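You operate a simulated robot arm through the tools that you are given. There is no shell and no other tool. Be economical: measure what you need, move in short steps, check, and stop when the job is done.

You are at the controls of a simulated robot arm. One attempt, no reset.

TASK
Roll white paint over patch 4 with the white roller.
Fine: load it in the black roller tray, roll it out on the ramp first so that nothing runs, put it back; other patches untouched, door stays open. Set down upright: white roller. A coat counts when it lies all over at full strength: go over it till it gets no stronger.

Only the result counts: the job must be done as asked and must still hold three seconds after the hand-in. Knocking over, shifting, dropping, spilling or breaking anything else fails it.

THE ROBOT
A 7-joint arm with a two-finger gripper, on a carriage that runs on a rail from [0, 843] to [0, -937] (x, y) and turns from 160 to 492 degrees about z. Base frame: it is fixed where the carriage stands at the start and does not move with it; the origin is on the floor, on the carriage's upright axis, x ahead of it, y to its left, z up. Readings come in mm, degrees, newtons and seconds.
With the tool pointing down near the work surface it reaches from about 320 to 780 mm from the robot's upright axis, wherever it stands. Its first joint turns from -166.0 to 166.0 degrees. Places, roughly: black roller tray (17x29x5 cm) [800, -600, 700]; handle side door [-1000, -6400, 1100]; patch [900, -800, 1500]; white roller (12x3x23 cm) [900, -200, 900]. Payload 2.45 kg.
Tool frame: the origin (TCP) is the grasp point; the fingertips stand 23 mm ahead of it; z points along the fingers, y is the line along which they close. Largest opening 72 mm; the body of the gripper starts 40 mm behind the TCP.
Orientation is that of the tool frame in the base frame, as a unit quaternion [x, y, z, w]. With the fingers straight down and closing along the base's y, the tool's x points along the base's -x, its y along +y and its z along -z.

THE INTERFACE
- The arm moves only by the tool send_rows. Its argument "motion" is one flat list of numbers, 7 for each row, row after row: the shift along the tool's x, y, z in m, then the turn, a rotation vector about the tool's x, y, z in degrees, then the gripper command, from -1 (shut) to 1 (fully open), values between in proportion. In form: [x, y, z, ax, ay, az, hand, x, y, z, ax, ay, az, hand, ...]. A call has 1 to 10 rows; each row shifts and turns the commanded pose from where the row before left it, along the tool's axes as they then stand. A row lasts 0.2 s, in which the tool goes at most 50 mm and 8.6 degrees; a call with a longer step from one row to the next is refused whole, and so is a gripper value outside its range. Where a pose cannot be reached the arm comes as near as it can. A force on the tool above 60 N (or 10 N above the force at the start of the call, whichever is more), or a blocked arm, ends the call early, and 0.2 s more pass. Each finger travels about 72 mm/s and halts on what it meets, pressing with about 21 N; the grip force reading is that of the motor and also rises with nothing between the fingers. The clock runs only during rows and for 0.2 s after the last one: add rows that do not move to give the fingers time. The reply holds the time, the measured pose of the TCP, the force on the tool along the base axes, the opening and the grip force, in the units named above and with some noise, with the torque about the TCP (base axes, N m) and any sound that the robot's microphone picked up, and new pictures: "pictures" is both (left out), scene, wrist or none.
- Cameras (640 x 400 px; columns grow to the right, rows downward): "scene" is now at [14.7, 128, 1326.9]; the picture's right is [-0.58, -0.82, 0.00], its down [-0.13, 0.09, -0.99] and it looks along [0.81, -0.57, -0.16] (base axes); focal length 255 px, centre (320, 200). "wrist" rides on the gripper at [78, 17, -66] in the tool frame; the picture's right is [-0.22, 0.98, 0.00], its down [-0.56, -0.12, -0.82] and it looks along [-0.80, -0.18, 0.57] (tool axes); focal length 234 px, centre (320, 200). There is no depth. A picture from a camera that has moved, and an enlarged one, comes with that camera's place and axes in the base frame and with its lens.
- slide_trunk(by): slides the trunk up (or, below 0, down) by that many mm; the arm and the scene camera ride with it, the base frame stays. It gives what a move gives, with no picture.
- base_move(legs): drives the robot by 1 to 6 legs, each [ahead, left, turn to the left] in mm, mm and degrees, along the robot's own axes; the way and the turn of a leg run together, so that a leg with both is an arc; at most 1500 mm and 180 degrees a leg. The arm and the cameras ride along, it lands a little off, and it stops where it bumps. It keeps to its track: a leg is cut to what the track allows. It gives what a move gives, and a new picture of the scene camera.
- head_to(pan, tilt): turns the head with the scene camera to pan (to the left, within 155 degrees either way) and tilt (down, from -29 to 69), counted from straight ahead of the robot. It gives what a move gives, and a new picture of the scene camera.
- inspect(camera, box): a new picture of the part [left, top, right, bottom] of that camera's present view, enlarged. The clock stands still meanwhile.
- sign_off(): hands the job in; it is judged then, once.

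Go step by step. Nothing tells you exact positions but the pictures and the camera data: compare them with the known pose of the tool, close in by small moves and look again before you grip or let go. The budget is 120 turns and 260 pictures, counting those below and the enlarged ones. Unless the task says otherwise, let go and move clear before handing in, and close with one line.

The tools are called after "Emit:" as a command line: name --argument value ..., lists and objects as JSON in quotes. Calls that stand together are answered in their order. send_rows: Moves the arm, as the interface text tells. Its arguments: {"type":"object","properties":{"motion":{"type":"array","items":{"type":"number"}},"pictures":{"type":"string","enum":["both","scene","wrist","none"]}},"required":["motion"]} The other tools are called the same way: slide_trunk (by) slides the trunk up or down; base_move (legs) drives the base; head_to (pan, tilt) turns the head that bears the scene camera; inspect (camera, box) takes an enlarged picture of a part of a camera's view; sign_off () hands the job in.

At the start:

```text
t: 0.0
ee_pos: [329.4, -342.8, 1000.4]
ee_rot: [0.0, 1.0, 0.001, 0.0]
wrist_force: [-0.9, 0.8, -1.2]
wrist_torque: [-0.02, -0.01, -0.01]
finger_gap: 71.8
gripper_force: 0.0
trunk travel left (down, up): [-275.0, 315.0]
robot x, y, heading: [0.6, 0.3, 0.1]
head pan, tilt: [-35.2, 9.0]
```

scene: 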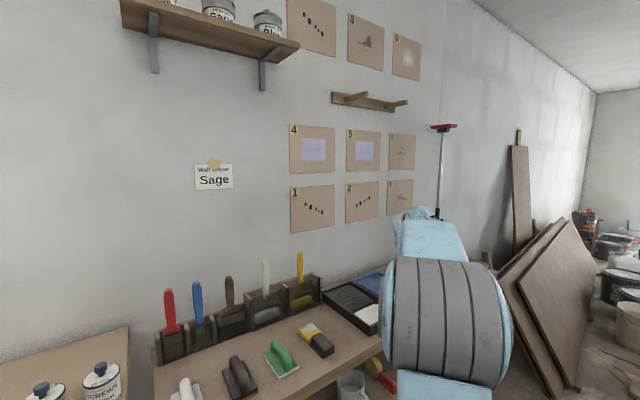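
wrist: 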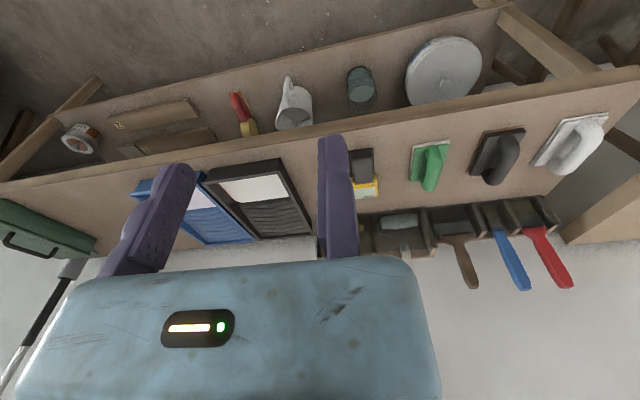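

I see the workbench with a rack of tools against the wall, the patches above it and the trays to the right. I'll enlarge the rack and the patches first.

Emit:
inspect --camera "scene" --box '[140, 240, 400, 400]'

Emit:
inspect --camera "scene" --box '[270, 90, 430, 240]'

Emit:
inspect --camera "wrist" --box '[180, 130, 620, 330]'

```text
2.46 times, centred on (270, 320) of scene
camera zoom: at [14.7, 128.0, 1326.9], right [-0.58, -0.82, 0.0], down [-0.13, 0.09, -0.99], along [0.81, -0.57, -0.16], focal length 628 px, centre (443, -95)
```

zoom: 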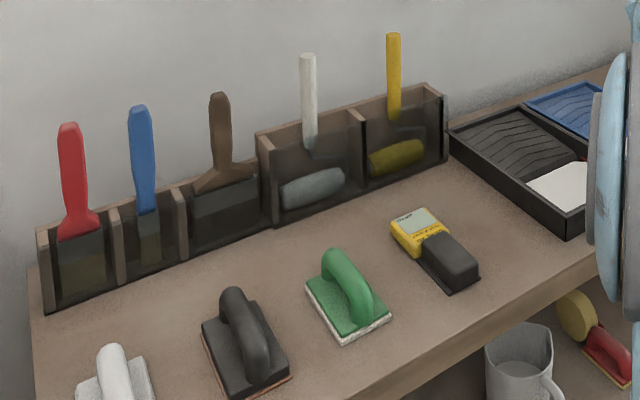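

```text
2.67 times, centred on (350, 165) of scene
camera zoom: at [14.7, 128.0, 1326.9], right [-0.58, -0.82, 0.0], down [-0.13, 0.09, -0.99], along [0.81, -0.57, -0.16], focal length 681 px, centre (240, 293)
```

zoom: 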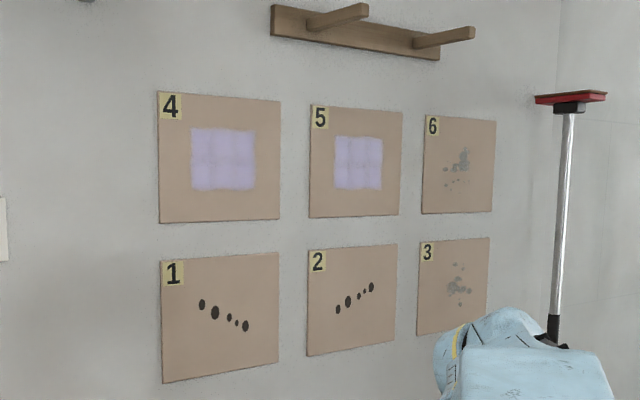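

```text
1.45 times, centred on (400, 230) of wrist
camera zoom: at [251.0, -324.4, 1066.0], right [0.22, 0.98, 0.0], down [0.56, -0.12, 0.82], along [0.8, -0.18, -0.57], focal length 341 px, centre (204, 156)
```

zoom: 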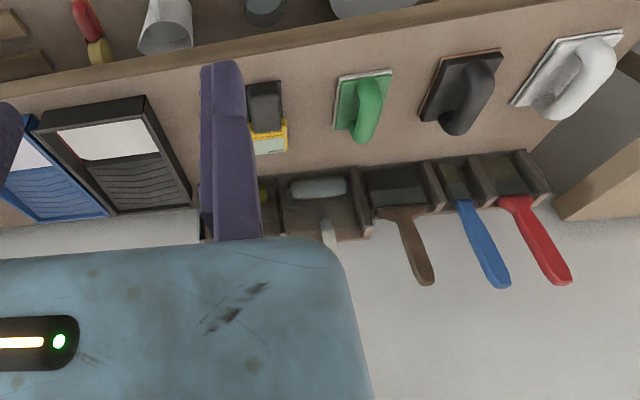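

The white roller stands head down in the rack at about (893, -231), with its handle reaching up to z≈940. The black tray is to the right with its paint well towards me, and patch 4 is around y≈-490, z≈1370. I'll drive along the rail so I face the roller squarely.

Emit:
base_move --legs '[[0, -230, 0]]'

Emit:
head_to --pan -10 --tilt 22

```text
t: 1.8
ee_pos: [327.1, -577.5, 1000.2]
ee_rot: [0.002, 1.0, 0.001, 0.0]
wrist_force: [-0.1, -1.2, -0.8]
wrist_torque: [0.01, -0.01, 0.01]
finger_gap: 72.3
gripper_force: 0.0
trunk travel left (down, up): [-275.0, 315.0]
robot x, y, heading: [-3.0, -231.5, -0.2]
head pan, tilt: [-35.2, 9.0]
camera scene: at [15.2, -105.3, 1326.9], right [-0.58, -0.81, 0.0], down [-0.13, 0.09, -0.99], along [0.8, -0.57, -0.16], focal length 255 px, centre (320, 200)
```

scene: 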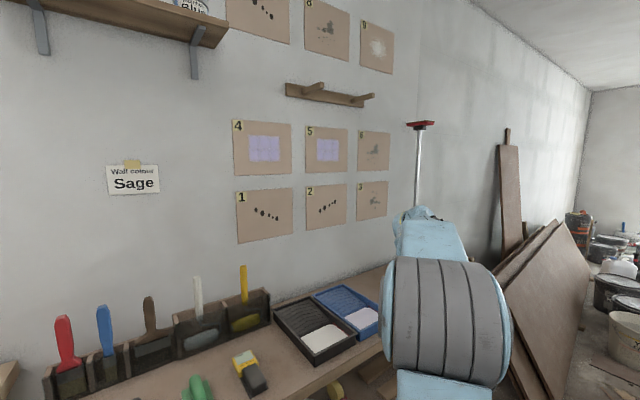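

```text
t: 2.7
ee_pos: [326.0, -576.8, 1000.1]
ee_rot: [0.002, 1.0, 0.001, 0.0]
wrist_force: [0.3, -0.6, -0.8]
wrist_torque: [0.03, 0.01, -0.04]
finger_gap: 71.8
gripper_force: 0.0
trunk travel left (down, up): [-275.0, 315.0]
robot x, y, heading: [0.1, -230.1, -0.1]
head pan, tilt: [-10.0, 22.0]
camera scene: at [31.0, -68.1, 1305.8], right [-0.18, -0.98, 0.0], down [-0.37, 0.07, -0.93], along [0.91, -0.17, -0.37], focal length 255 px, centre (320, 200)
```

scene: 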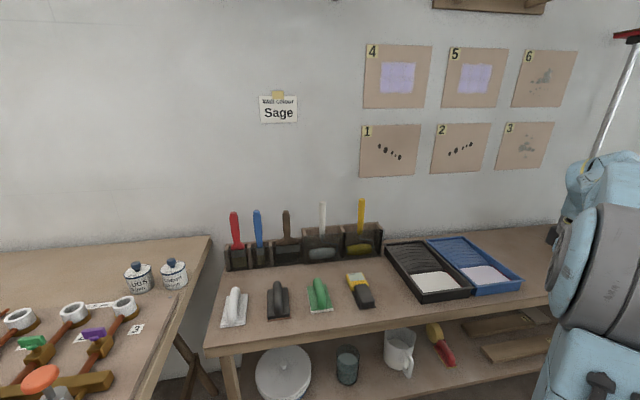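

Now everything is in one view. I'll enlarge the rack and trays, and the patches, to measure from.

Emit:
inspect --camera "scene" --box '[280, 190, 400, 265]'

Emit:
inspect --camera "scene" --box '[370, 220, 530, 320]'

Emit:
inspect --camera "scene" --box '[350, 35, 446, 115]'

```text
5.33 times, centred on (340, 228) of scene
camera zoom: at [31.0, -68.1, 1305.8], right [-0.18, -0.98, 0.0], down [-0.37, 0.07, -0.93], along [0.91, -0.17, -0.37], focal length 1362 px, centre (213, 53)
```

zoom: 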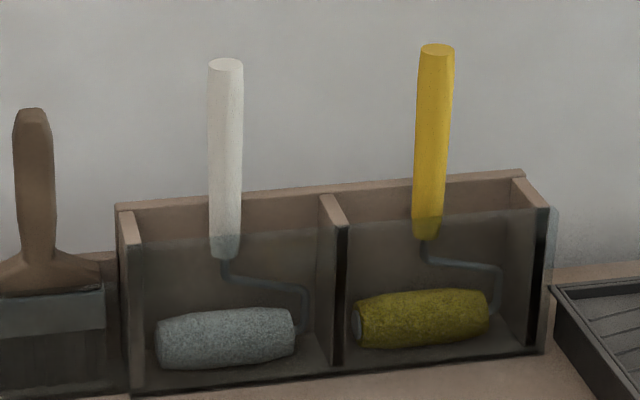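

```text
4.00 times, centred on (450, 270) of scene
camera zoom: at [31.0, -68.1, 1305.8], right [-0.18, -0.98, 0.0], down [-0.37, 0.07, -0.93], along [0.91, -0.17, -0.37], focal length 1021 px, centre (-200, -80)
```

zoom: 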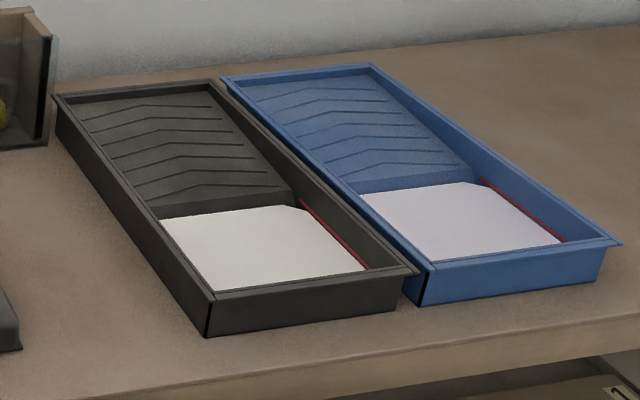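

```text
5.00 times, centred on (398, 75) of scene
camera zoom: at [31.0, -68.1, 1305.8], right [-0.18, -0.98, 0.0], down [-0.37, 0.07, -0.93], along [0.91, -0.17, -0.37], focal length 1276 px, centre (-70, 825)
```

zoom: 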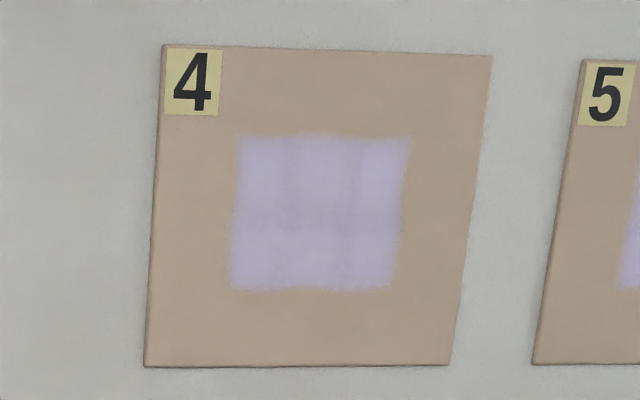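

The roller handle is about 24 mm thick, with its axis near (893, -231) and its top at z≈942. It's too far out for a vertical grip, so I'll take it with the tool tilted 45°, closing along y. First I'll move in front of it and tilt.

Emit:
send_rows --motion '[-0.03, 0.0346, 0, 0, 0, 0, 1, -0.03, 0.0346, 0, 0, 0, 0, 1, -0.03, 0.0346, 0, 0, 0, 0, 1, -0.03, 0.0346, 0, 0, 0, 0, 1, -0.03, 0.0346, 0, 0, 0, 0, 1, -0.03, 0.0346, 0, 0, 0, 0, 1, -0.03, 0.0346, 0, 0, 0, 0, 1, -0.03, 0.0346, 0, 0, 0, 0, 1, -0.03, 0.0346, 0, 0, 0, 0, 1, -0.03, 0.0346, 0, 0, 0, 0, 1]' --pictures "none"

Emit:
send_rows --motion '[0, 0, 0, 0, -7.5, 0, 1, 0, 0, 0, 0, -7.5, 0, 1, 0, 0, 0, 0, -7.5, 0, 1, 0, 0, 0, 0, -7.5, 0, 1, 0, 0, 0, 0, -7.5, 0, 1, 0, 0, 0, 0, -7.5, 0, 1, 0, 0, 0, 0, 0, 0, 1]'

```text
t: 4.9
ee_pos: [627.2, -231.7, 1002.7]
ee_rot: [0.003, 1.0, 0.0, 0.001]
wrist_force: [1.1, -0.1, -0.2]
wrist_torque: [0.01, -0.05, -0.01]
finger_gap: 72.2
gripper_force: 0.0
trunk travel left (down, up): [-275.0, 315.0]
robot x, y, heading: [-1.7, -231.0, -0.5]
head pan, tilt: [-10.0, 22.0]
```

```text
t: 6.5
ee_pos: [629.2, -232.9, 1000.3]
ee_rot: [0.002, 0.923, 0.0, 0.384]
wrist_force: [0.4, -0.2, -1.0]
wrist_torque: [-0.01, -0.01, 0.0]
finger_gap: 72.2
gripper_force: 0.1
trunk travel left (down, up): [-275.0, 315.0]
robot x, y, heading: [-2.3, -227.7, -0.5]
head pan, tilt: [-10.0, 22.0]
camera scene: at [30.9, -68.0, 1305.7], right [-0.18, -0.98, 0.0], down [-0.37, 0.07, -0.93], along [0.91, -0.17, -0.37], focal length 255 px, centre (320, 200)
camera wrist: at [527.2, -213.9, 992.2], right [0.16, 0.98, 0.15], down [-0.19, -0.12, 0.97], along [0.97, -0.18, 0.16], focal length 234 px, centre (320, 200)
```

scene: 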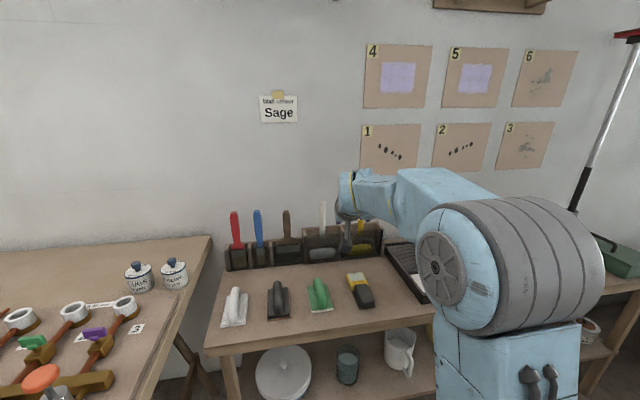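
wrist: 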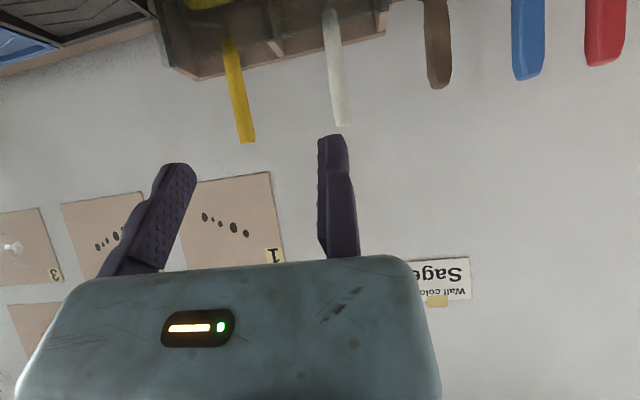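

The wrist view agrees on the handle top: y≈-231, z≈945. Next is a pre-grasp 100 mm back along the tool axis.

Emit:
send_rows --motion '[-0.0242, 0.0004, 0.0304, 0, 0, 0, 1, -0.0242, 0.0004, 0.0304, 0, 0, 0, 1, -0.0242, 0.0004, 0.0304, 0, 0, 0, 1, -0.0242, 0.0004, 0.0304, 0, 0, 0, 1, -0.0242, 0.0004, 0.0304, 0, 0, 0, 1, 0, 0, 0, 0, 0, 0, 1]'

```text
t: 7.9
ee_pos: [821.3, -229.3, 978.3]
ee_rot: [0.002, 0.924, -0.001, 0.382]
wrist_force: [-0.1, -0.4, -0.5]
wrist_torque: [-0.01, -0.01, 0.0]
finger_gap: 72.1
gripper_force: 0.1
trunk travel left (down, up): [-275.0, 315.0]
robot x, y, heading: [0.5, -231.6, -0.3]
head pan, tilt: [-10.0, 22.0]
camera scene: at [31.3, -68.0, 1305.7], right [-0.18, -0.98, 0.0], down [-0.37, 0.07, -0.93], along [0.91, -0.17, -0.37], focal length 255 px, centre (320, 200)
camera wrist: at [720.6, -211.5, 969.9], right [0.16, 0.98, 0.15], down [-0.18, -0.12, 0.98], along [0.97, -0.18, 0.16], focal length 234 px, centre (320, 200)
```

scene: 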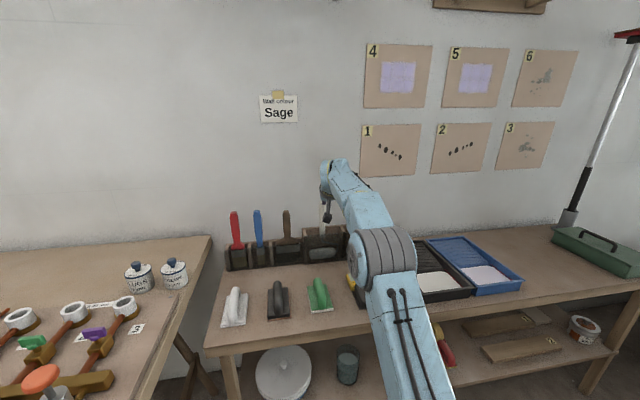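
wrist: 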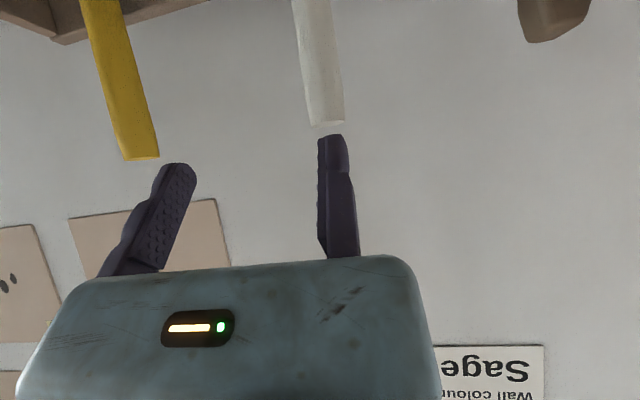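

The handle lies between the fingers and is aligned in y. I'll advance in two steps and look at each one.

Emit:
send_rows --motion '[0, -0.0005, 0.03, 0, 0, 0, 1, 0, -0.0005, 0.03, 0, 0, 0, 1, 0, 0, 0, 0, 0, 0, 1]' --pictures "wrist"

Emit:
inspect --camera "scene" --box '[280, 150, 400, 265]'

```text
t: 8.7
ee_pos: [863.1, -231.0, 935.2]
ee_rot: [0.002, 0.924, 0.0, 0.383]
wrist_force: [0.2, -0.7, -0.6]
wrist_torque: [-0.01, 0.01, 0.0]
finger_gap: 72.0
gripper_force: 0.1
trunk travel left (down, up): [-275.0, 315.0]
robot x, y, heading: [0.2, -234.4, -0.2]
head pan, tilt: [-10.0, 22.0]
camera wrist: at [762.0, -213.7, 926.8], right [0.16, 0.98, 0.15], down [-0.18, -0.12, 0.98], along [0.97, -0.18, 0.16], focal length 234 px, centre (320, 200)
```

wrist: 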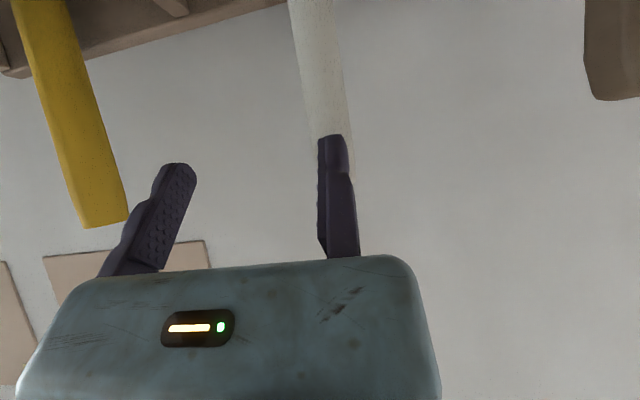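

```text
3.48 times, centred on (340, 208) of scene
camera zoom: at [31.3, -68.0, 1305.7], right [-0.18, -0.98, 0.0], down [-0.37, 0.07, -0.93], along [0.91, -0.17, -0.37], focal length 888 px, centre (250, 174)
```

zoom: 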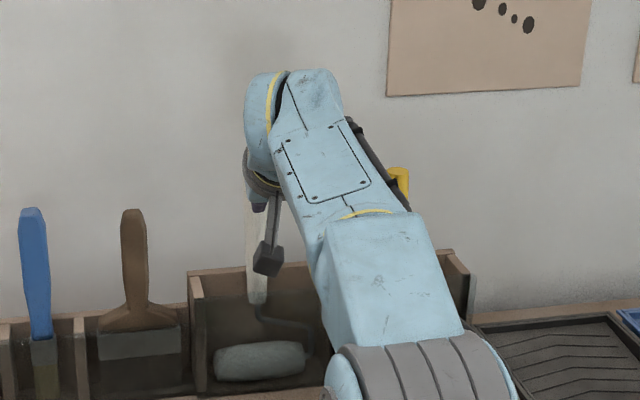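

The pictures disagree with the readings: in both views the +y finger sits right in front of the handle, as if the gripper were 25–35 mm further to -y than reported. I'll back off and look closer before going on.

Emit:
send_rows --motion '[0, 0, -0.03, 0, 0, 0, 1, 0, 0, 0, 0, 0, 0, 1]' --pictures "none"

Emit:
inspect --camera "scene" --box '[305, 155, 365, 255]'

Emit:
inspect --camera "wrist" --box '[80, 80, 440, 305]'

```text
t: 9.3
ee_pos: [841.3, -230.7, 957.0]
ee_rot: [0.001, 0.924, 0.0, 0.382]
wrist_force: [0.0, -0.8, 0.4]
wrist_torque: [-0.03, 0.02, 0.02]
finger_gap: 72.0
gripper_force: 0.0
trunk travel left (down, up): [-275.0, 315.0]
robot x, y, heading: [1.8, -232.3, -0.4]
head pan, tilt: [-10.0, 22.0]
```

```text
4.00 times, centred on (335, 205) of scene
camera zoom: at [30.8, -68.0, 1305.7], right [-0.18, -0.98, 0.0], down [-0.37, 0.07, -0.93], along [0.91, -0.17, -0.37], focal length 1021 px, centre (260, 180)
```

zoom: 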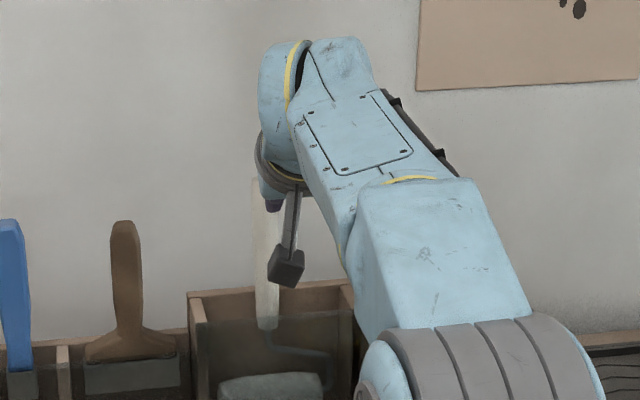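

```text
1.78 times, centred on (260, 192) of wrist
camera zoom: at [740.0, -213.4, 948.8], right [0.16, 0.98, 0.15], down [-0.18, -0.12, 0.97], along [0.97, -0.18, 0.16], focal length 416 px, centre (427, 213)
```

zoom: 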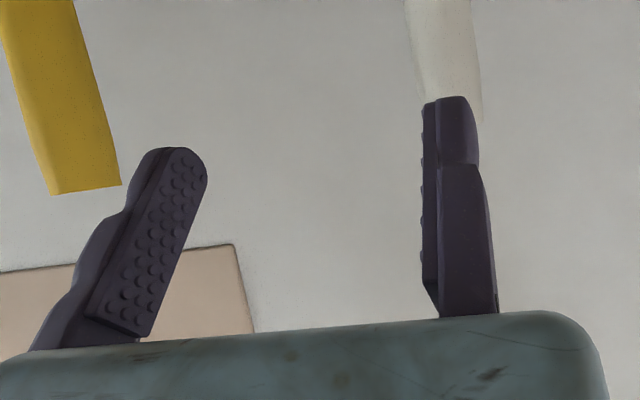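

Both views confirm it: the gripper really sits about 36 mm to -y of what the pose reading suggests. I'll shift +36 mm in y and look again.

Emit:
send_rows --motion '[0, 0.018, -0.005, 0, 0, 0, 1, 0, 0.018, 0, 0, 0, 0, 1, 0, 0, 0, 0, 0, 0, 1]' --pictures "none"

Emit:
inspect --camera "scene" --box '[305, 155, 365, 255]'

Emit:
inspect --camera "wrist" --box '[80, 80, 440, 305]'

```text
t: 10.1
ee_pos: [840.0, -195.1, 959.8]
ee_rot: [0.001, 0.923, 0.0, 0.384]
wrist_force: [0.3, 1.0, -0.1]
wrist_torque: [0.02, -0.04, 0.01]
finger_gap: 72.1
gripper_force: 0.0
trunk travel left (down, up): [-275.0, 315.0]
robot x, y, heading: [1.6, -230.6, -0.2]
head pan, tilt: [-10.0, 22.0]
```

```text
4.00 times, centred on (335, 205) of scene
camera zoom: at [31.0, -68.0, 1305.7], right [-0.18, -0.98, 0.0], down [-0.37, 0.07, -0.93], along [0.91, -0.17, -0.37], focal length 1021 px, centre (260, 180)
```

zoom: 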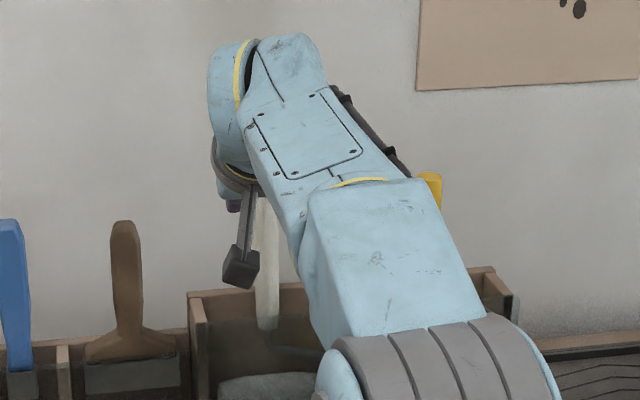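

```text
1.78 times, centred on (260, 192) of wrist
camera zoom: at [737.7, -177.6, 952.3], right [0.16, 0.98, 0.15], down [-0.18, -0.12, 0.98], along [0.97, -0.18, 0.16], focal length 416 px, centre (427, 213)
```

zoom: 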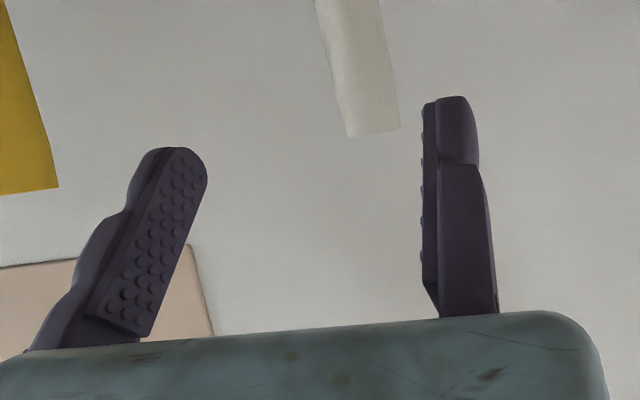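

The handle is now between the fingers. I'll advance 45 mm with a small +y correction.

Emit:
send_rows --motion '[0, 0.002, 0.02, 0, 0, 0, 1, 0, 0.002, 0.025, 0, 0, 0, 1, 0, 0, 0, 0, 0, 0, 1]' --pictures "none"

Emit:
inspect --camera "wrist" --box '[80, 0, 560, 300]'

```text
t: 10.9
ee_pos: [871.1, -191.6, 928.0]
ee_rot: [0.002, 0.924, -0.001, 0.383]
wrist_force: [-0.2, -0.4, -0.9]
wrist_torque: [0.0, 0.0, -0.02]
finger_gap: 71.8
gripper_force: 0.1
trunk travel left (down, up): [-275.0, 315.0]
robot x, y, heading: [4.4, -233.8, -0.3]
head pan, tilt: [-10.0, 22.0]
```

```text
1.33 times, centred on (320, 150) of wrist
camera zoom: at [769.4, -173.2, 920.4], right [0.16, 0.98, 0.15], down [-0.18, -0.12, 0.98], along [0.97, -0.18, 0.16], focal length 312 px, centre (320, 267)
```

zoom: 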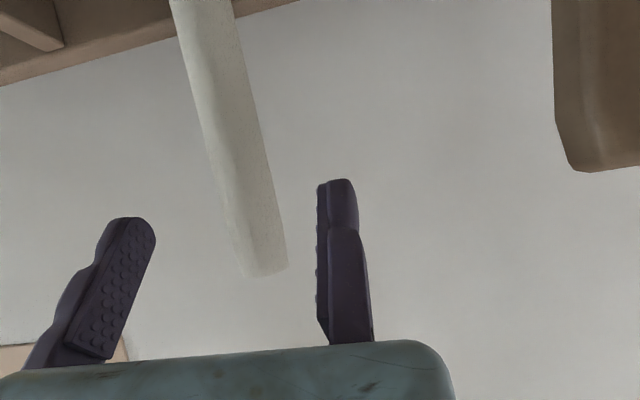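

The handle is well centred now. I'll advance the last 28 mm.

Emit:
send_rows --motion '[0, 0.001, 0.014, 0, 0, 0, 1, 0, 0.001, 0.014, 0, 0, 0, 1, 0, 0, 0, 0, 0, 0, 1]' --pictures "none"

Emit:
inspect --camera "wrist" --box '[80, 0, 560, 300]'

```text
t: 11.7
ee_pos: [878.0, -183.8, 902.9]
ee_rot: [0.002, 0.924, 0.0, 0.382]
wrist_force: [0.4, 0.5, -0.6]
wrist_torque: [0.01, -0.02, 0.01]
finger_gap: 72.1
gripper_force: 0.0
out of reach, approached as far as the arm can: row 1, 2
trunk travel left (down, up): [-275.0, 315.0]
robot x, y, heading: [-2.5, -236.5, -0.3]
head pan, tilt: [-10.0, 22.0]
```

```text
1.33 times, centred on (320, 150) of wrist
camera zoom: at [776.6, -167.0, 895.7], right [0.16, 0.98, 0.15], down [-0.18, -0.12, 0.97], along [0.97, -0.18, 0.16], focal length 312 px, centre (320, 267)
```

zoom: 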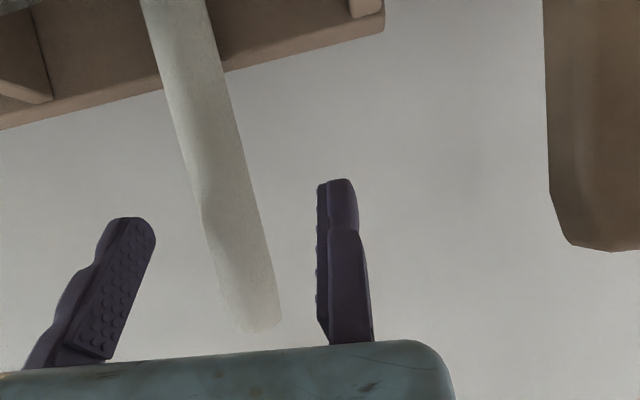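

The arm is at its reach limit 15 mm short. I'll make the tool less steep, 30° below horizontal, to gain reach.

Emit:
send_rows --motion '[0, -0.005, -0.01, 0, 0, 0, 1, 0, 0, 0, 0, -7.5, 0, 1, 0, 0, 0, 0, -7.5, 0, 1, 0, 0, 0, 0, 0, 0, 1]' --pictures "none"

Emit:
inspect --camera "wrist" --box '[80, 0, 560, 300]'

```text
t: 12.7
ee_pos: [870.7, -190.2, 910.6]
ee_rot: [0.002, 0.866, -0.001, 0.501]
wrist_force: [0.0, -0.5, 0.8]
wrist_torque: [0.0, 0.01, 0.04]
finger_gap: 72.2
gripper_force: 0.1
trunk travel left (down, up): [-275.0, 315.0]
robot x, y, heading: [2.5, -233.6, -0.4]
head pan, tilt: [-10.0, 22.0]
```

```text
1.33 times, centred on (320, 150) of wrist
camera zoom: at [775.4, -172.1, 876.8], right [0.11, 0.98, 0.19], down [-0.43, -0.12, 0.89], along [0.9, -0.18, 0.41], focal length 312 px, centre (320, 267)
```

zoom: 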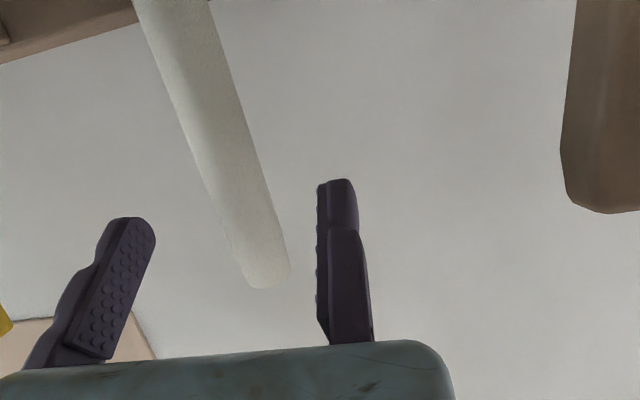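

The tool is now 30° below horizontal. I'll move to the handle axis.

Emit:
send_rows --motion '[-0.003, 0, 0.011, 0, 0, 0, 1, -0.003, 0, 0.011, 0, 0, 0, 1, 0, 0, 0, 0, 0, 0, 1]' --pictures "none"

Emit:
inspect --camera "wrist" --box '[80, 0, 560, 300]'

Emit:
inspect --camera "scene" --box '[295, 155, 375, 265]'

```text
t: 13.5
ee_pos: [893.9, -190.2, 907.1]
ee_rot: [0.002, 0.866, -0.001, 0.5]
wrist_force: [-0.9, -0.4, 0.3]
wrist_torque: [0.0, 0.01, 0.0]
finger_gap: 72.2
gripper_force: 0.0
trunk travel left (down, up): [-275.0, 315.0]
robot x, y, heading: [1.9, -233.3, -0.2]
head pan, tilt: [-10.0, 22.0]
```

```text
1.33 times, centred on (320, 150) of wrist
camera zoom: at [797.6, -172.1, 872.2], right [0.11, 0.98, 0.19], down [-0.43, -0.12, 0.89], along [0.9, -0.18, 0.41], focal length 312 px, centre (320, 267)
```

zoom: 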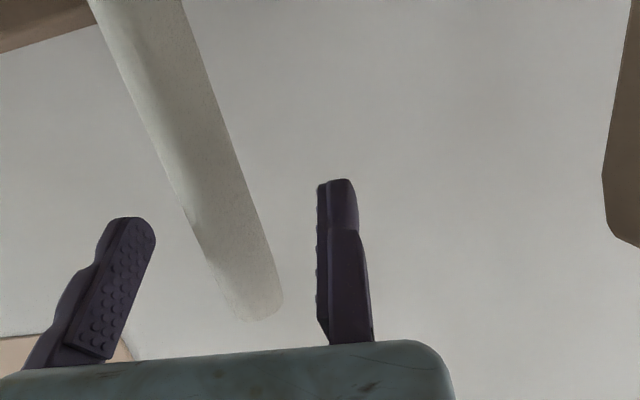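

```text
3.64 times, centred on (335, 210) of scene
camera zoom: at [31.0, -68.0, 1305.7], right [-0.18, -0.98, 0.0], down [-0.37, 0.07, -0.93], along [0.91, -0.17, -0.37], focal length 928 px, centre (266, 164)
```

zoom: 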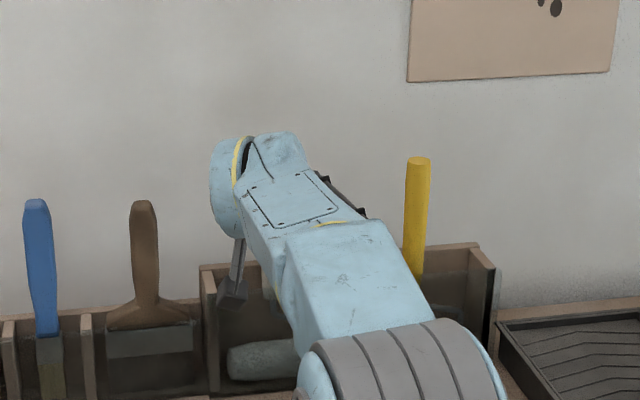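

The handle is in reach between the pads but a little nearer the +y finger. I'll shift 8 mm and then close slowly.

Emit:
send_rows --motion '[0, 0.008, 0.002, 0, 0, 0, 1, 0, 0, 0, 0, 0, 0, 0.3, 0, 0, 0, 0, 0, 0, 0.0]' --pictures "none"

Emit:
inspect --camera "wrist" --box '[80, 0, 560, 300]'

```text
t: 14.3
ee_pos: [896.1, -182.3, 904.9]
ee_rot: [0.003, 0.866, -0.002, 0.5]
wrist_force: [-0.2, -0.2, 0.1]
wrist_torque: [-0.02, -0.01, -0.01]
finger_gap: 36.3
gripper_force: 0.4
trunk travel left (down, up): [-275.0, 315.0]
robot x, y, heading: [0.4, -233.5, -0.2]
head pan, tilt: [-10.0, 22.0]
```

```text
1.33 times, centred on (320, 150) of wrist
camera zoom: at [799.5, -163.9, 871.1], right [0.11, 0.98, 0.19], down [-0.43, -0.12, 0.89], along [0.9, -0.18, 0.41], focal length 312 px, centre (320, 267)
```

zoom: 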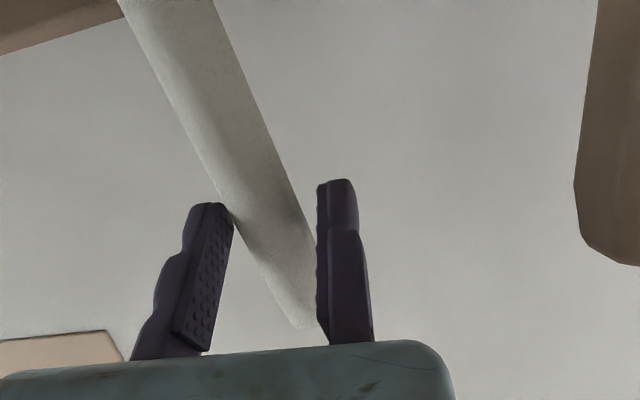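

Only the -y finger moves; the +y finger stays fixed on the TCP plane, so closing pushed the handle sideways. I'll reopen, see where the handle stands, and then set the fixed finger right beside it.

Emit:
send_rows --motion '[0, 0, 0, 0, 0, 0, 0.3, 0, 0, 0, 0, 0, 0, 0.7, 0, 0, 0, 0, 0, 0, 1, 0, 0, 0, 0, 0, 0, 1]' --pictures "none"

Emit:
inspect --camera "wrist" --box '[80, 0, 560, 300]'

Emit:
inspect --camera "scene" --box '[295, 155, 375, 265]'

```text
t: 15.3
ee_pos: [895.5, -182.1, 904.9]
ee_rot: [0.001, 0.866, -0.001, 0.5]
wrist_force: [0.1, 0.0, -0.2]
wrist_torque: [-0.01, 0.01, -0.02]
finger_gap: 71.8
gripper_force: 0.0
trunk travel left (down, up): [-275.0, 315.0]
robot x, y, heading: [0.5, -230.8, -0.4]
head pan, tilt: [-10.0, 22.0]
```

```text
1.33 times, centred on (320, 150) of wrist
camera zoom: at [799.5, -164.0, 871.2], right [0.11, 0.98, 0.19], down [-0.43, -0.12, 0.89], along [0.9, -0.18, 0.41], focal length 312 px, centre (320, 267)
```

zoom: 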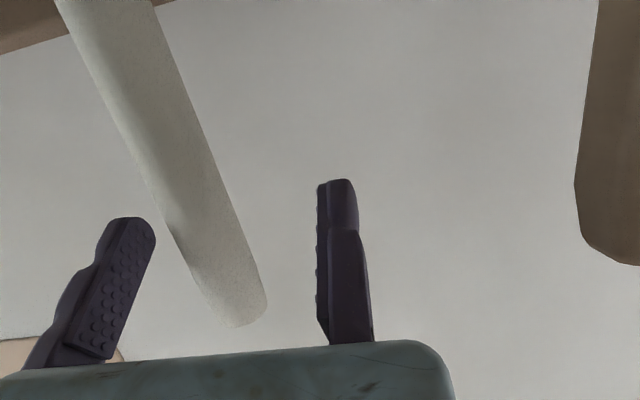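

```text
3.64 times, centred on (335, 210) of scene
camera zoom: at [31.0, -68.0, 1305.7], right [-0.18, -0.98, 0.0], down [-0.37, 0.07, -0.93], along [0.91, -0.17, -0.37], focal length 928 px, centre (266, 164)
```

zoom: 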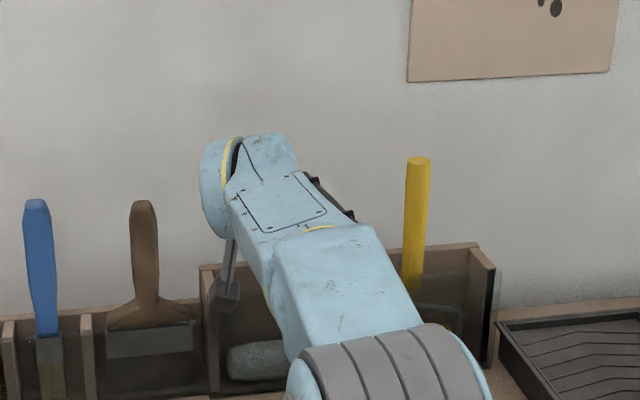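

The handle sprang back upright. I'll shift -24 mm so the fixed finger sits just beside it, and go about 6 mm deeper.

Emit:
send_rows --motion '[0, -0.012, 0, 0, 0, 0, 1, 0, -0.012, 0, 0, 0, 0, 1, -0.003, 0, 0.006, 0, 0, 0, 1, 0, 0, 0, 0, 0, 0, 1]' --pictures "none"

Emit:
inspect --camera "wrist" --box '[80, 0, 560, 300]'

```text
t: 16.3
ee_pos: [902.1, -206.0, 905.6]
ee_rot: [0.003, 0.866, -0.001, 0.5]
wrist_force: [0.5, 0.2, 0.5]
wrist_torque: [-0.04, 0.02, -0.01]
finger_gap: 72.1
gripper_force: 0.1
trunk travel left (down, up): [-275.0, 315.0]
robot x, y, heading: [-1.7, -235.3, -0.3]
head pan, tilt: [-10.0, 22.0]
```

```text
1.33 times, centred on (320, 150) of wrist
camera zoom: at [805.6, -188.1, 870.7], right [0.11, 0.98, 0.19], down [-0.43, -0.12, 0.89], along [0.9, -0.18, 0.41], focal length 312 px, centre (320, 267)
```

zoom: 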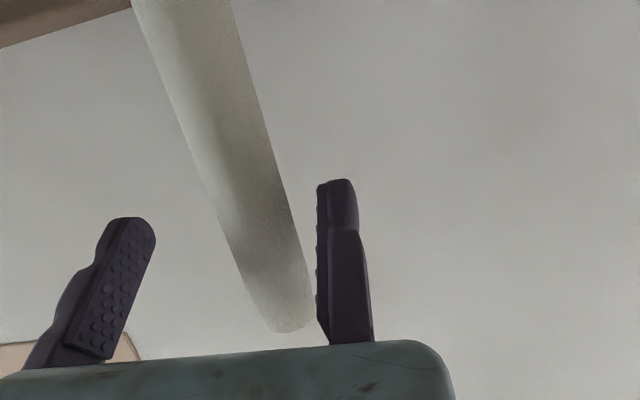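

There's still a small gap to the fixed finger, and the handle seems a little further out. I'll go 10 mm deeper and 4 mm closer, then look.

Emit:
send_rows --motion '[-0.005, -0.004, 0.009, 0, 0, 0, 1, 0, 0, 0, 0, 0, 0, 1]' --pictures "none"

Emit:
inspect --camera "wrist" --box '[80, 0, 560, 300]'

```text
t: 16.9
ee_pos: [911.6, -209.5, 903.2]
ee_rot: [0.002, 0.866, -0.002, 0.5]
wrist_force: [-0.3, -0.5, -0.5]
wrist_torque: [-0.02, -0.02, 0.01]
finger_gap: 72.2
gripper_force: 0.1
trunk travel left (down, up): [-275.0, 315.0]
robot x, y, heading: [0.5, -232.4, -0.4]
head pan, tilt: [-10.0, 22.0]
```

```text
1.33 times, centred on (320, 150) of wrist
camera zoom: at [816.0, -191.8, 870.3], right [0.11, 0.98, 0.19], down [-0.43, -0.12, 0.89], along [0.9, -0.18, 0.41], focal length 312 px, centre (320, 267)
```

zoom: 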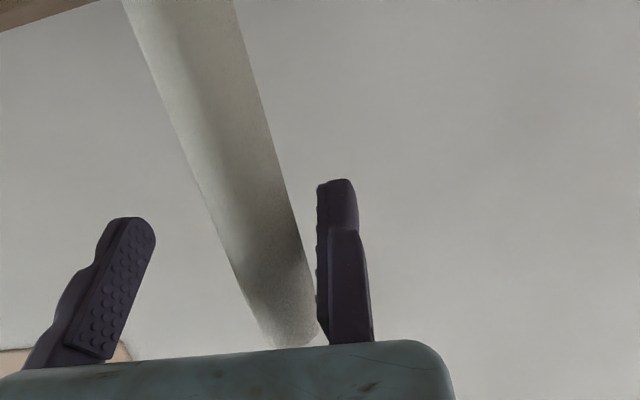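

The handle now sits along the fixed finger. I'll close.

Emit:
send_rows --motion '[0, 0, 0, 0, 0, 0, 0.3, 0, 0, 0, 0, 0, 0, -0.1, 0, 0, 0, 0, 0, 0, -0.1]' --pictures "none"

Emit:
inspect --camera "wrist" --box '[80, 0, 560, 300]'

```text
t: 17.7
ee_pos: [911.0, -210.5, 904.8]
ee_rot: [0.002, 0.866, -0.001, 0.5]
wrist_force: [0.4, 0.5, 0.9]
wrist_torque: [-0.02, -0.02, -0.03]
finger_gap: 32.9
gripper_force: 0.2
trunk travel left (down, up): [-275.0, 315.0]
robot x, y, heading: [-1.4, -231.5, -0.2]
head pan, tilt: [-10.0, 22.0]
```

```text
1.33 times, centred on (320, 150) of wrist
camera zoom: at [815.9, -191.9, 870.2], right [0.11, 0.98, 0.19], down [-0.43, -0.12, 0.89], along [0.9, -0.18, 0.41], focal length 312 px, centre (320, 267)
```

zoom: 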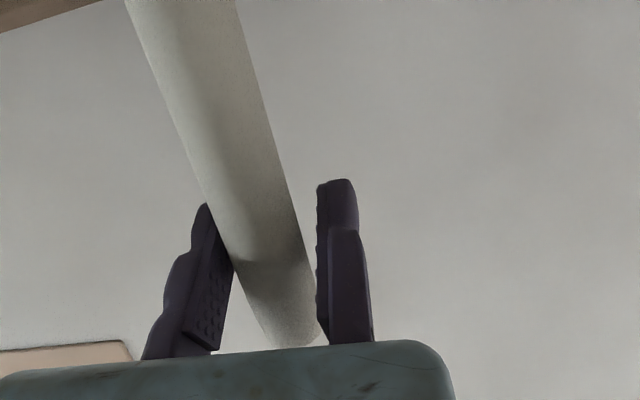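

The left tip goes behind the handle, so the handle is properly between the pads. I'll close fully.

Emit:
send_rows --motion '[0, 0, 0, 0, 0, 0, -0.3, 0, 0, 0, 0, 0, 0, -1, 0, 0, 0, 0, 0, 0, -1, 0, 0, 0, 0, 0, 0, -1]' --pictures "both"

```text
t: 18.7
ee_pos: [911.2, -210.6, 905.0]
ee_rot: [0.001, 0.866, -0.001, 0.5]
wrist_force: [0.6, -2.6, 2.1]
wrist_torque: [-0.41, -0.04, 0.04]
finger_gap: 27.6
gripper_force: 21.5
trunk travel left (down, up): [-275.0, 315.0]
robot x, y, heading: [-1.2, -234.3, -0.2]
head pan, tilt: [-10.0, 22.0]
camera scene: at [30.9, -68.3, 1305.8], right [-0.18, -0.98, 0.0], down [-0.37, 0.07, -0.93], along [0.91, -0.17, -0.37], focal length 255 px, centre (320, 200)
camera wrist: at [815.9, -192.4, 870.4], right [0.11, 0.98, 0.19], down [-0.43, -0.12, 0.89], along [0.9, -0.18, 0.41], focal length 234 px, centre (320, 200)
```

scene: 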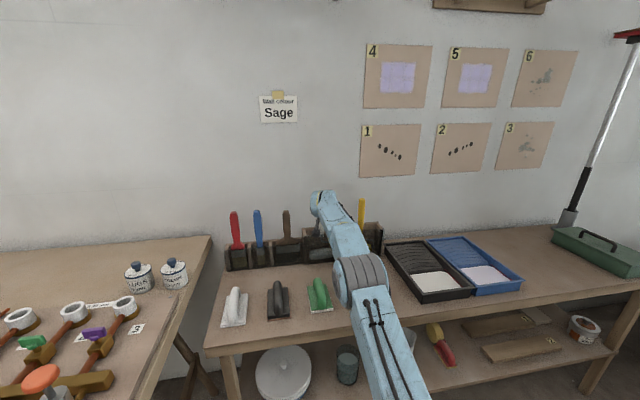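
wrist: 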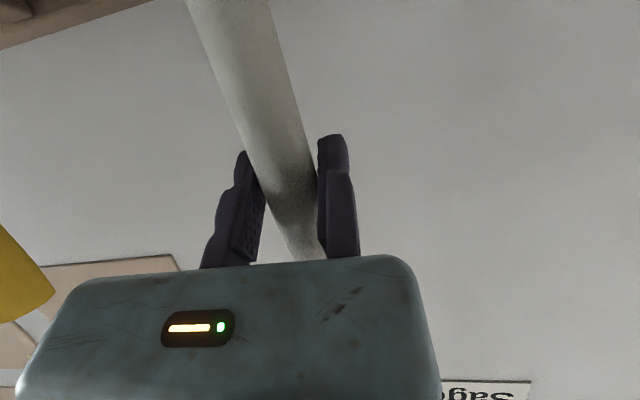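

The grip is firm at a 27.6 mm gap. I'll undo the ~6 mm sideways bias, then lift straight up using the trunk.

Emit:
send_rows --motion '[0, -0.006, 0, 0, 0, 0, -1, 0, 0, 0, 0, 0, 0, -1]' --pictures "none"

Emit:
slide_trunk --by 60

Emit:
inspect --camera "scene" --box '[260, 170, 420, 280]'

```text
t: 19.3
ee_pos: [911.9, -215.3, 904.5]
ee_rot: [0.002, 0.866, 0.0, 0.499]
wrist_force: [-0.4, 1.9, -0.1]
wrist_torque: [0.31, 0.02, -0.02]
finger_gap: 27.3
gripper_force: 21.3
trunk travel left (down, up): [-275.0, 315.0]
robot x, y, heading: [-1.4, -232.0, -0.0]
head pan, tilt: [-10.0, 22.0]
```

```text
t: 20.3
ee_pos: [911.0, -215.4, 964.7]
ee_rot: [0.001, 0.866, 0.0, 0.499]
wrist_force: [0.0, -0.5, -0.8]
wrist_torque: [0.0, -0.03, -0.01]
finger_gap: 27.5
gripper_force: 21.1
trunk travel left (down, up): [-335.0, 255.0]
robot x, y, heading: [-0.8, -234.1, -0.1]
head pan, tilt: [-10.0, 22.0]
```

```text
3.64 times, centred on (340, 225) of scene
camera zoom: at [31.2, -68.0, 1365.7], right [-0.18, -0.98, 0.0], down [-0.37, 0.07, -0.93], along [0.91, -0.17, -0.37], focal length 928 px, centre (247, 109)
```

zoom: 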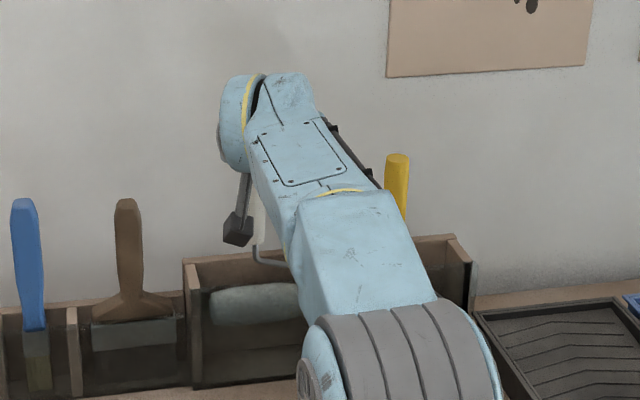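

The roller is coming up freely. I'll lift the rest of the way clear of the rack.

Emit:
slide_trunk --by 140

Emit:
inspect --camera "scene" --box '[240, 150, 440, 290]'

```text
t: 21.9
ee_pos: [912.2, -216.6, 1103.3]
ee_rot: [0.001, 0.866, 0.0, 0.5]
wrist_force: [-0.2, 0.5, -1.1]
wrist_torque: [0.01, -0.01, -0.03]
finger_gap: 27.7
gripper_force: 20.5
trunk travel left (down, up): [-475.0, 115.0]
robot x, y, heading: [-2.7, -232.6, -0.2]
head pan, tilt: [-10.0, 22.0]
```

```text
2.86 times, centred on (340, 220) of scene
camera zoom: at [31.2, -68.0, 1505.7], right [-0.18, -0.98, 0.0], down [-0.37, 0.07, -0.93], along [0.91, -0.17, -0.37], focal length 729 px, centre (263, 143)
```

zoom: 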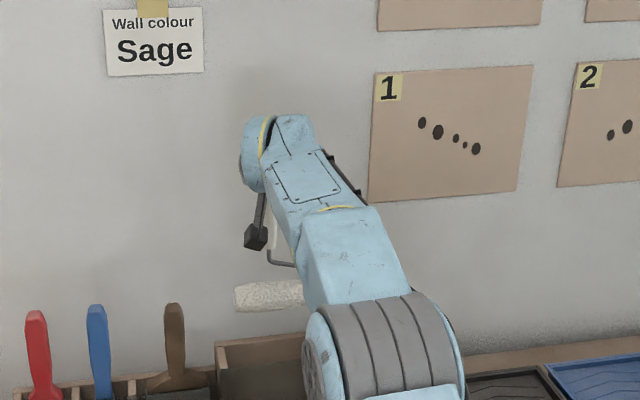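

The roller is clear of the rack. I'll pull back 200 mm in x so I can pass the yellow roller, then drive towards the tray.

Emit:
send_rows --motion '[0.02, 0, -0.0346, 0, 0, 0, -1, 0.02, 0, -0.0346, 0, 0, 0, -1, 0.02, 0, -0.0346, 0, 0, 0, -1, 0.02, 0, -0.0346, 0, 0, 0, -1, 0.02, 0, -0.0346, 0, 0, 0, -1, 0, 0, 0, 0, 0, 0, -1]' --pictures "none"

Emit:
base_move --legs '[[0, -345, 0]]'

Emit:
head_to --pan 0 --tilt 40

```text
t: 23.3
ee_pos: [710.2, -215.8, 1102.1]
ee_rot: [0.002, 0.866, -0.002, 0.5]
wrist_force: [0.1, -0.5, -0.9]
wrist_torque: [0.03, -0.01, -0.04]
finger_gap: 27.4
gripper_force: 20.5
trunk travel left (down, up): [-475.0, 115.0]
robot x, y, heading: [-1.2, -229.6, -0.2]
head pan, tilt: [-10.0, 22.0]
```

```text
t: 25.6
ee_pos: [710.4, -556.6, 1101.8]
ee_rot: [0.0, 0.866, 0.0, 0.5]
wrist_force: [0.5, 0.3, -1.1]
wrist_torque: [0.01, -0.03, -0.02]
finger_gap: 27.4
gripper_force: 21.0
trunk travel left (down, up): [-475.0, 115.0]
robot x, y, heading: [-3.0, -576.8, -0.2]
head pan, tilt: [-10.0, 22.0]
camera scene: at [30.3, -412.9, 1505.7], right [-0.17, -0.98, 0.0], down [-0.37, 0.07, -0.93], along [0.91, -0.16, -0.37], focal length 255 px, centre (320, 200)
```

scene: 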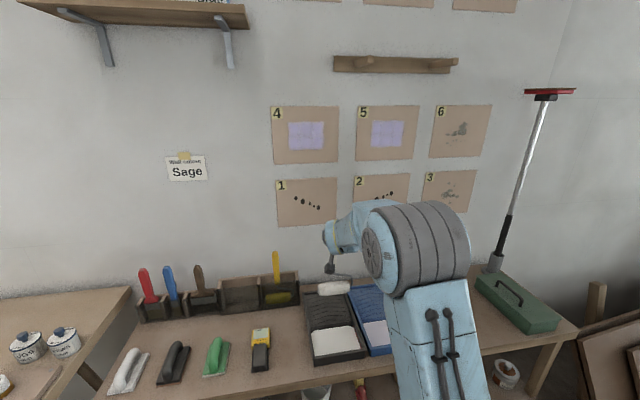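

```text
t: 26.4
ee_pos: [710.6, -557.4, 1102.3]
ee_rot: [0.0, 0.866, 0.0, 0.501]
wrist_force: [0.0, 0.3, -0.5]
wrist_torque: [0.04, 0.0, -0.01]
finger_gap: 27.2
gripper_force: 20.9
trunk travel left (down, up): [-475.0, 115.0]
robot x, y, heading: [2.0, -577.1, 0.1]
head pan, tilt: [0.0, 40.0]
camera scene: at [23.9, -396.8, 1477.6], right [0.0, -1.0, 0.0], down [-0.64, 0.0, -0.77], along [0.77, 0.0, -0.64], focal length 255 px, centre (320, 200)
```

scene: 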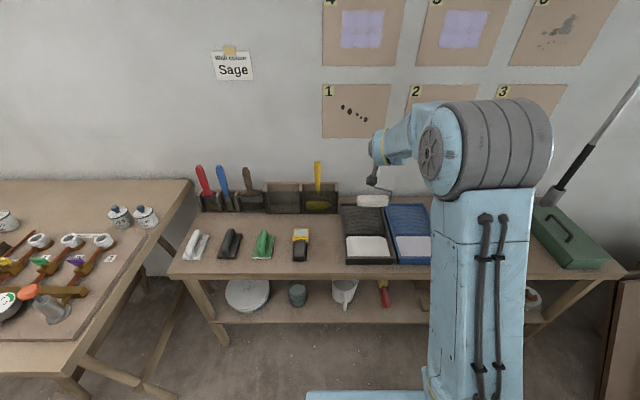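

I'll enlarge the tray and roller for a good measurement from here.

Emit:
inspect --camera "scene" --box '[320, 160, 448, 270]'

Emit:
inspect --camera "wrist" --box '[0, 0, 640, 400]'

Emit:
inspect --camera "scene" --box '[310, 0, 420, 70]'

```text
3.64 times, centred on (384, 215) of scene
camera zoom: at [23.9, -396.8, 1477.6], right [0.0, -1.0, 0.0], down [-0.64, 0.0, -0.77], along [0.77, 0.0, -0.64], focal length 928 px, centre (87, 146)
```

zoom: 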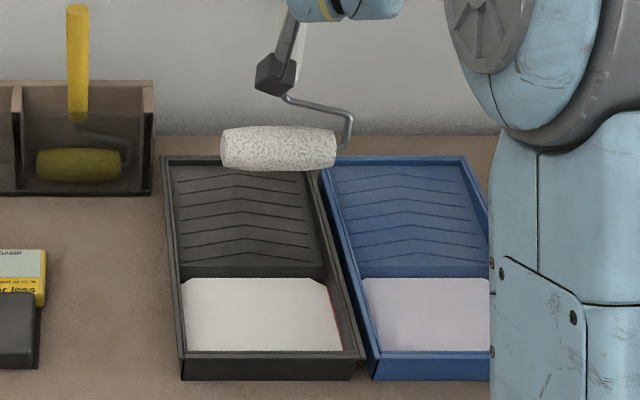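

```text
1.00 times, centred on (320, 200) of wrist (not enlarged: the box is as wide or as high as the picture)
camera zoom: at [614.6, -539.8, 1068.3], right [0.11, 0.98, 0.19], down [-0.43, -0.12, 0.89], along [0.9, -0.18, 0.41], focal length 234 px, centre (320, 200)
```

zoom: 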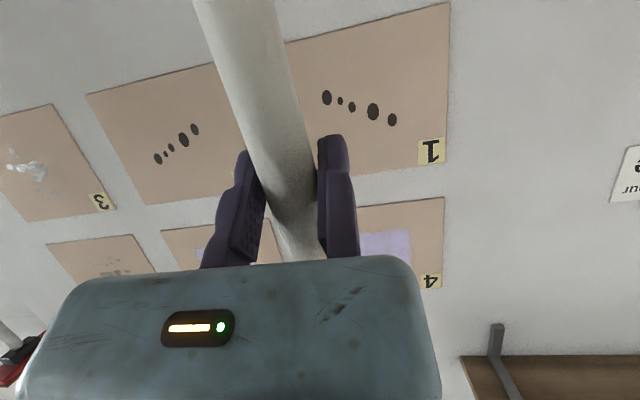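

```text
5.71 times, centred on (365, 35) of scene
camera zoom: at [23.9, -396.8, 1477.6], right [0.0, -1.0, 0.0], down [-0.64, 0.0, -0.77], along [0.77, 0.0, -0.64], focal length 1459 px, centre (63, 1143)
```

zoom: 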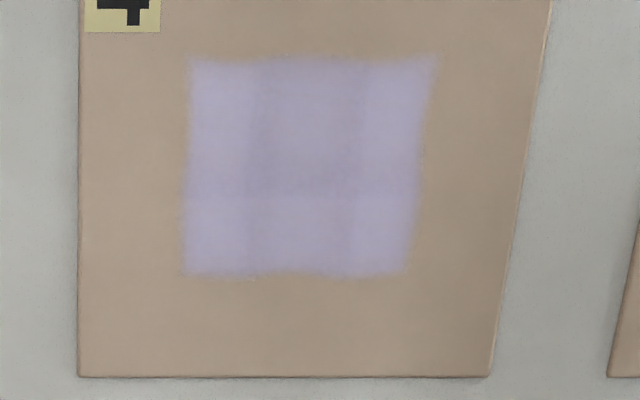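

The roller head hangs about 23 mm behind and 18 mm right of the reported TCP, over the tray's centre line. The black tray spans x≈585–876, y≈-487 to -665. I'll centre over the paint well and lower most of the way with the trunk.

Emit:
send_rows --motion '[0.0135, 0.008, -0.0234, 0, 0, 0, -1, 0, 0, 0, 0, 0, 0, -1]' --pictures "none"

Emit:
slide_trunk --by -160

Emit:
inspect --camera "scene" --box '[310, 140, 450, 290]'

```text
t: 27.0
ee_pos: [681.9, -549.3, 1102.3]
ee_rot: [0.0, 0.866, 0.0, 0.5]
wrist_force: [-0.3, 0.5, -2.3]
wrist_torque: [0.05, -0.01, -0.01]
finger_gap: 27.6
gripper_force: 21.1
trunk travel left (down, up): [-475.0, 115.0]
robot x, y, heading: [3.6, -579.6, -0.0]
head pan, tilt: [0.0, 40.0]
```

```text
t: 28.9
ee_pos: [684.4, -550.0, 941.9]
ee_rot: [0.0, 0.866, 0.0, 0.499]
wrist_force: [0.0, 0.2, -1.9]
wrist_torque: [0.05, -0.01, 0.01]
finger_gap: 27.3
gripper_force: 21.1
trunk travel left (down, up): [-315.0, 275.0]
robot x, y, heading: [4.0, -577.0, 0.3]
head pan, tilt: [0.0, 40.0]
```

```text
2.67 times, centred on (380, 215) of scene
camera zoom: at [23.8, -396.8, 1317.6], right [0.0, -1.0, 0.0], down [-0.64, 0.0, -0.77], along [0.77, 0.0, -0.64], focal length 681 px, centre (160, 160)
```

zoom: 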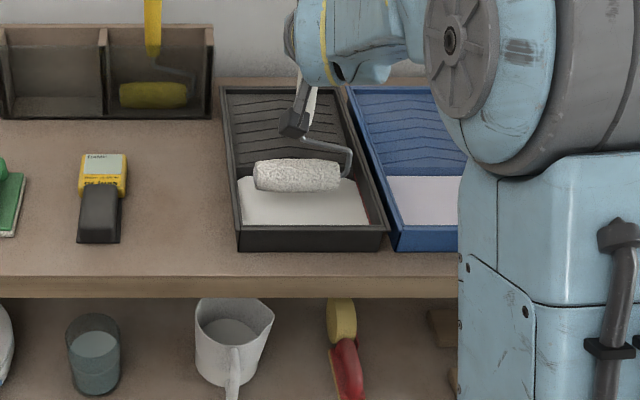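

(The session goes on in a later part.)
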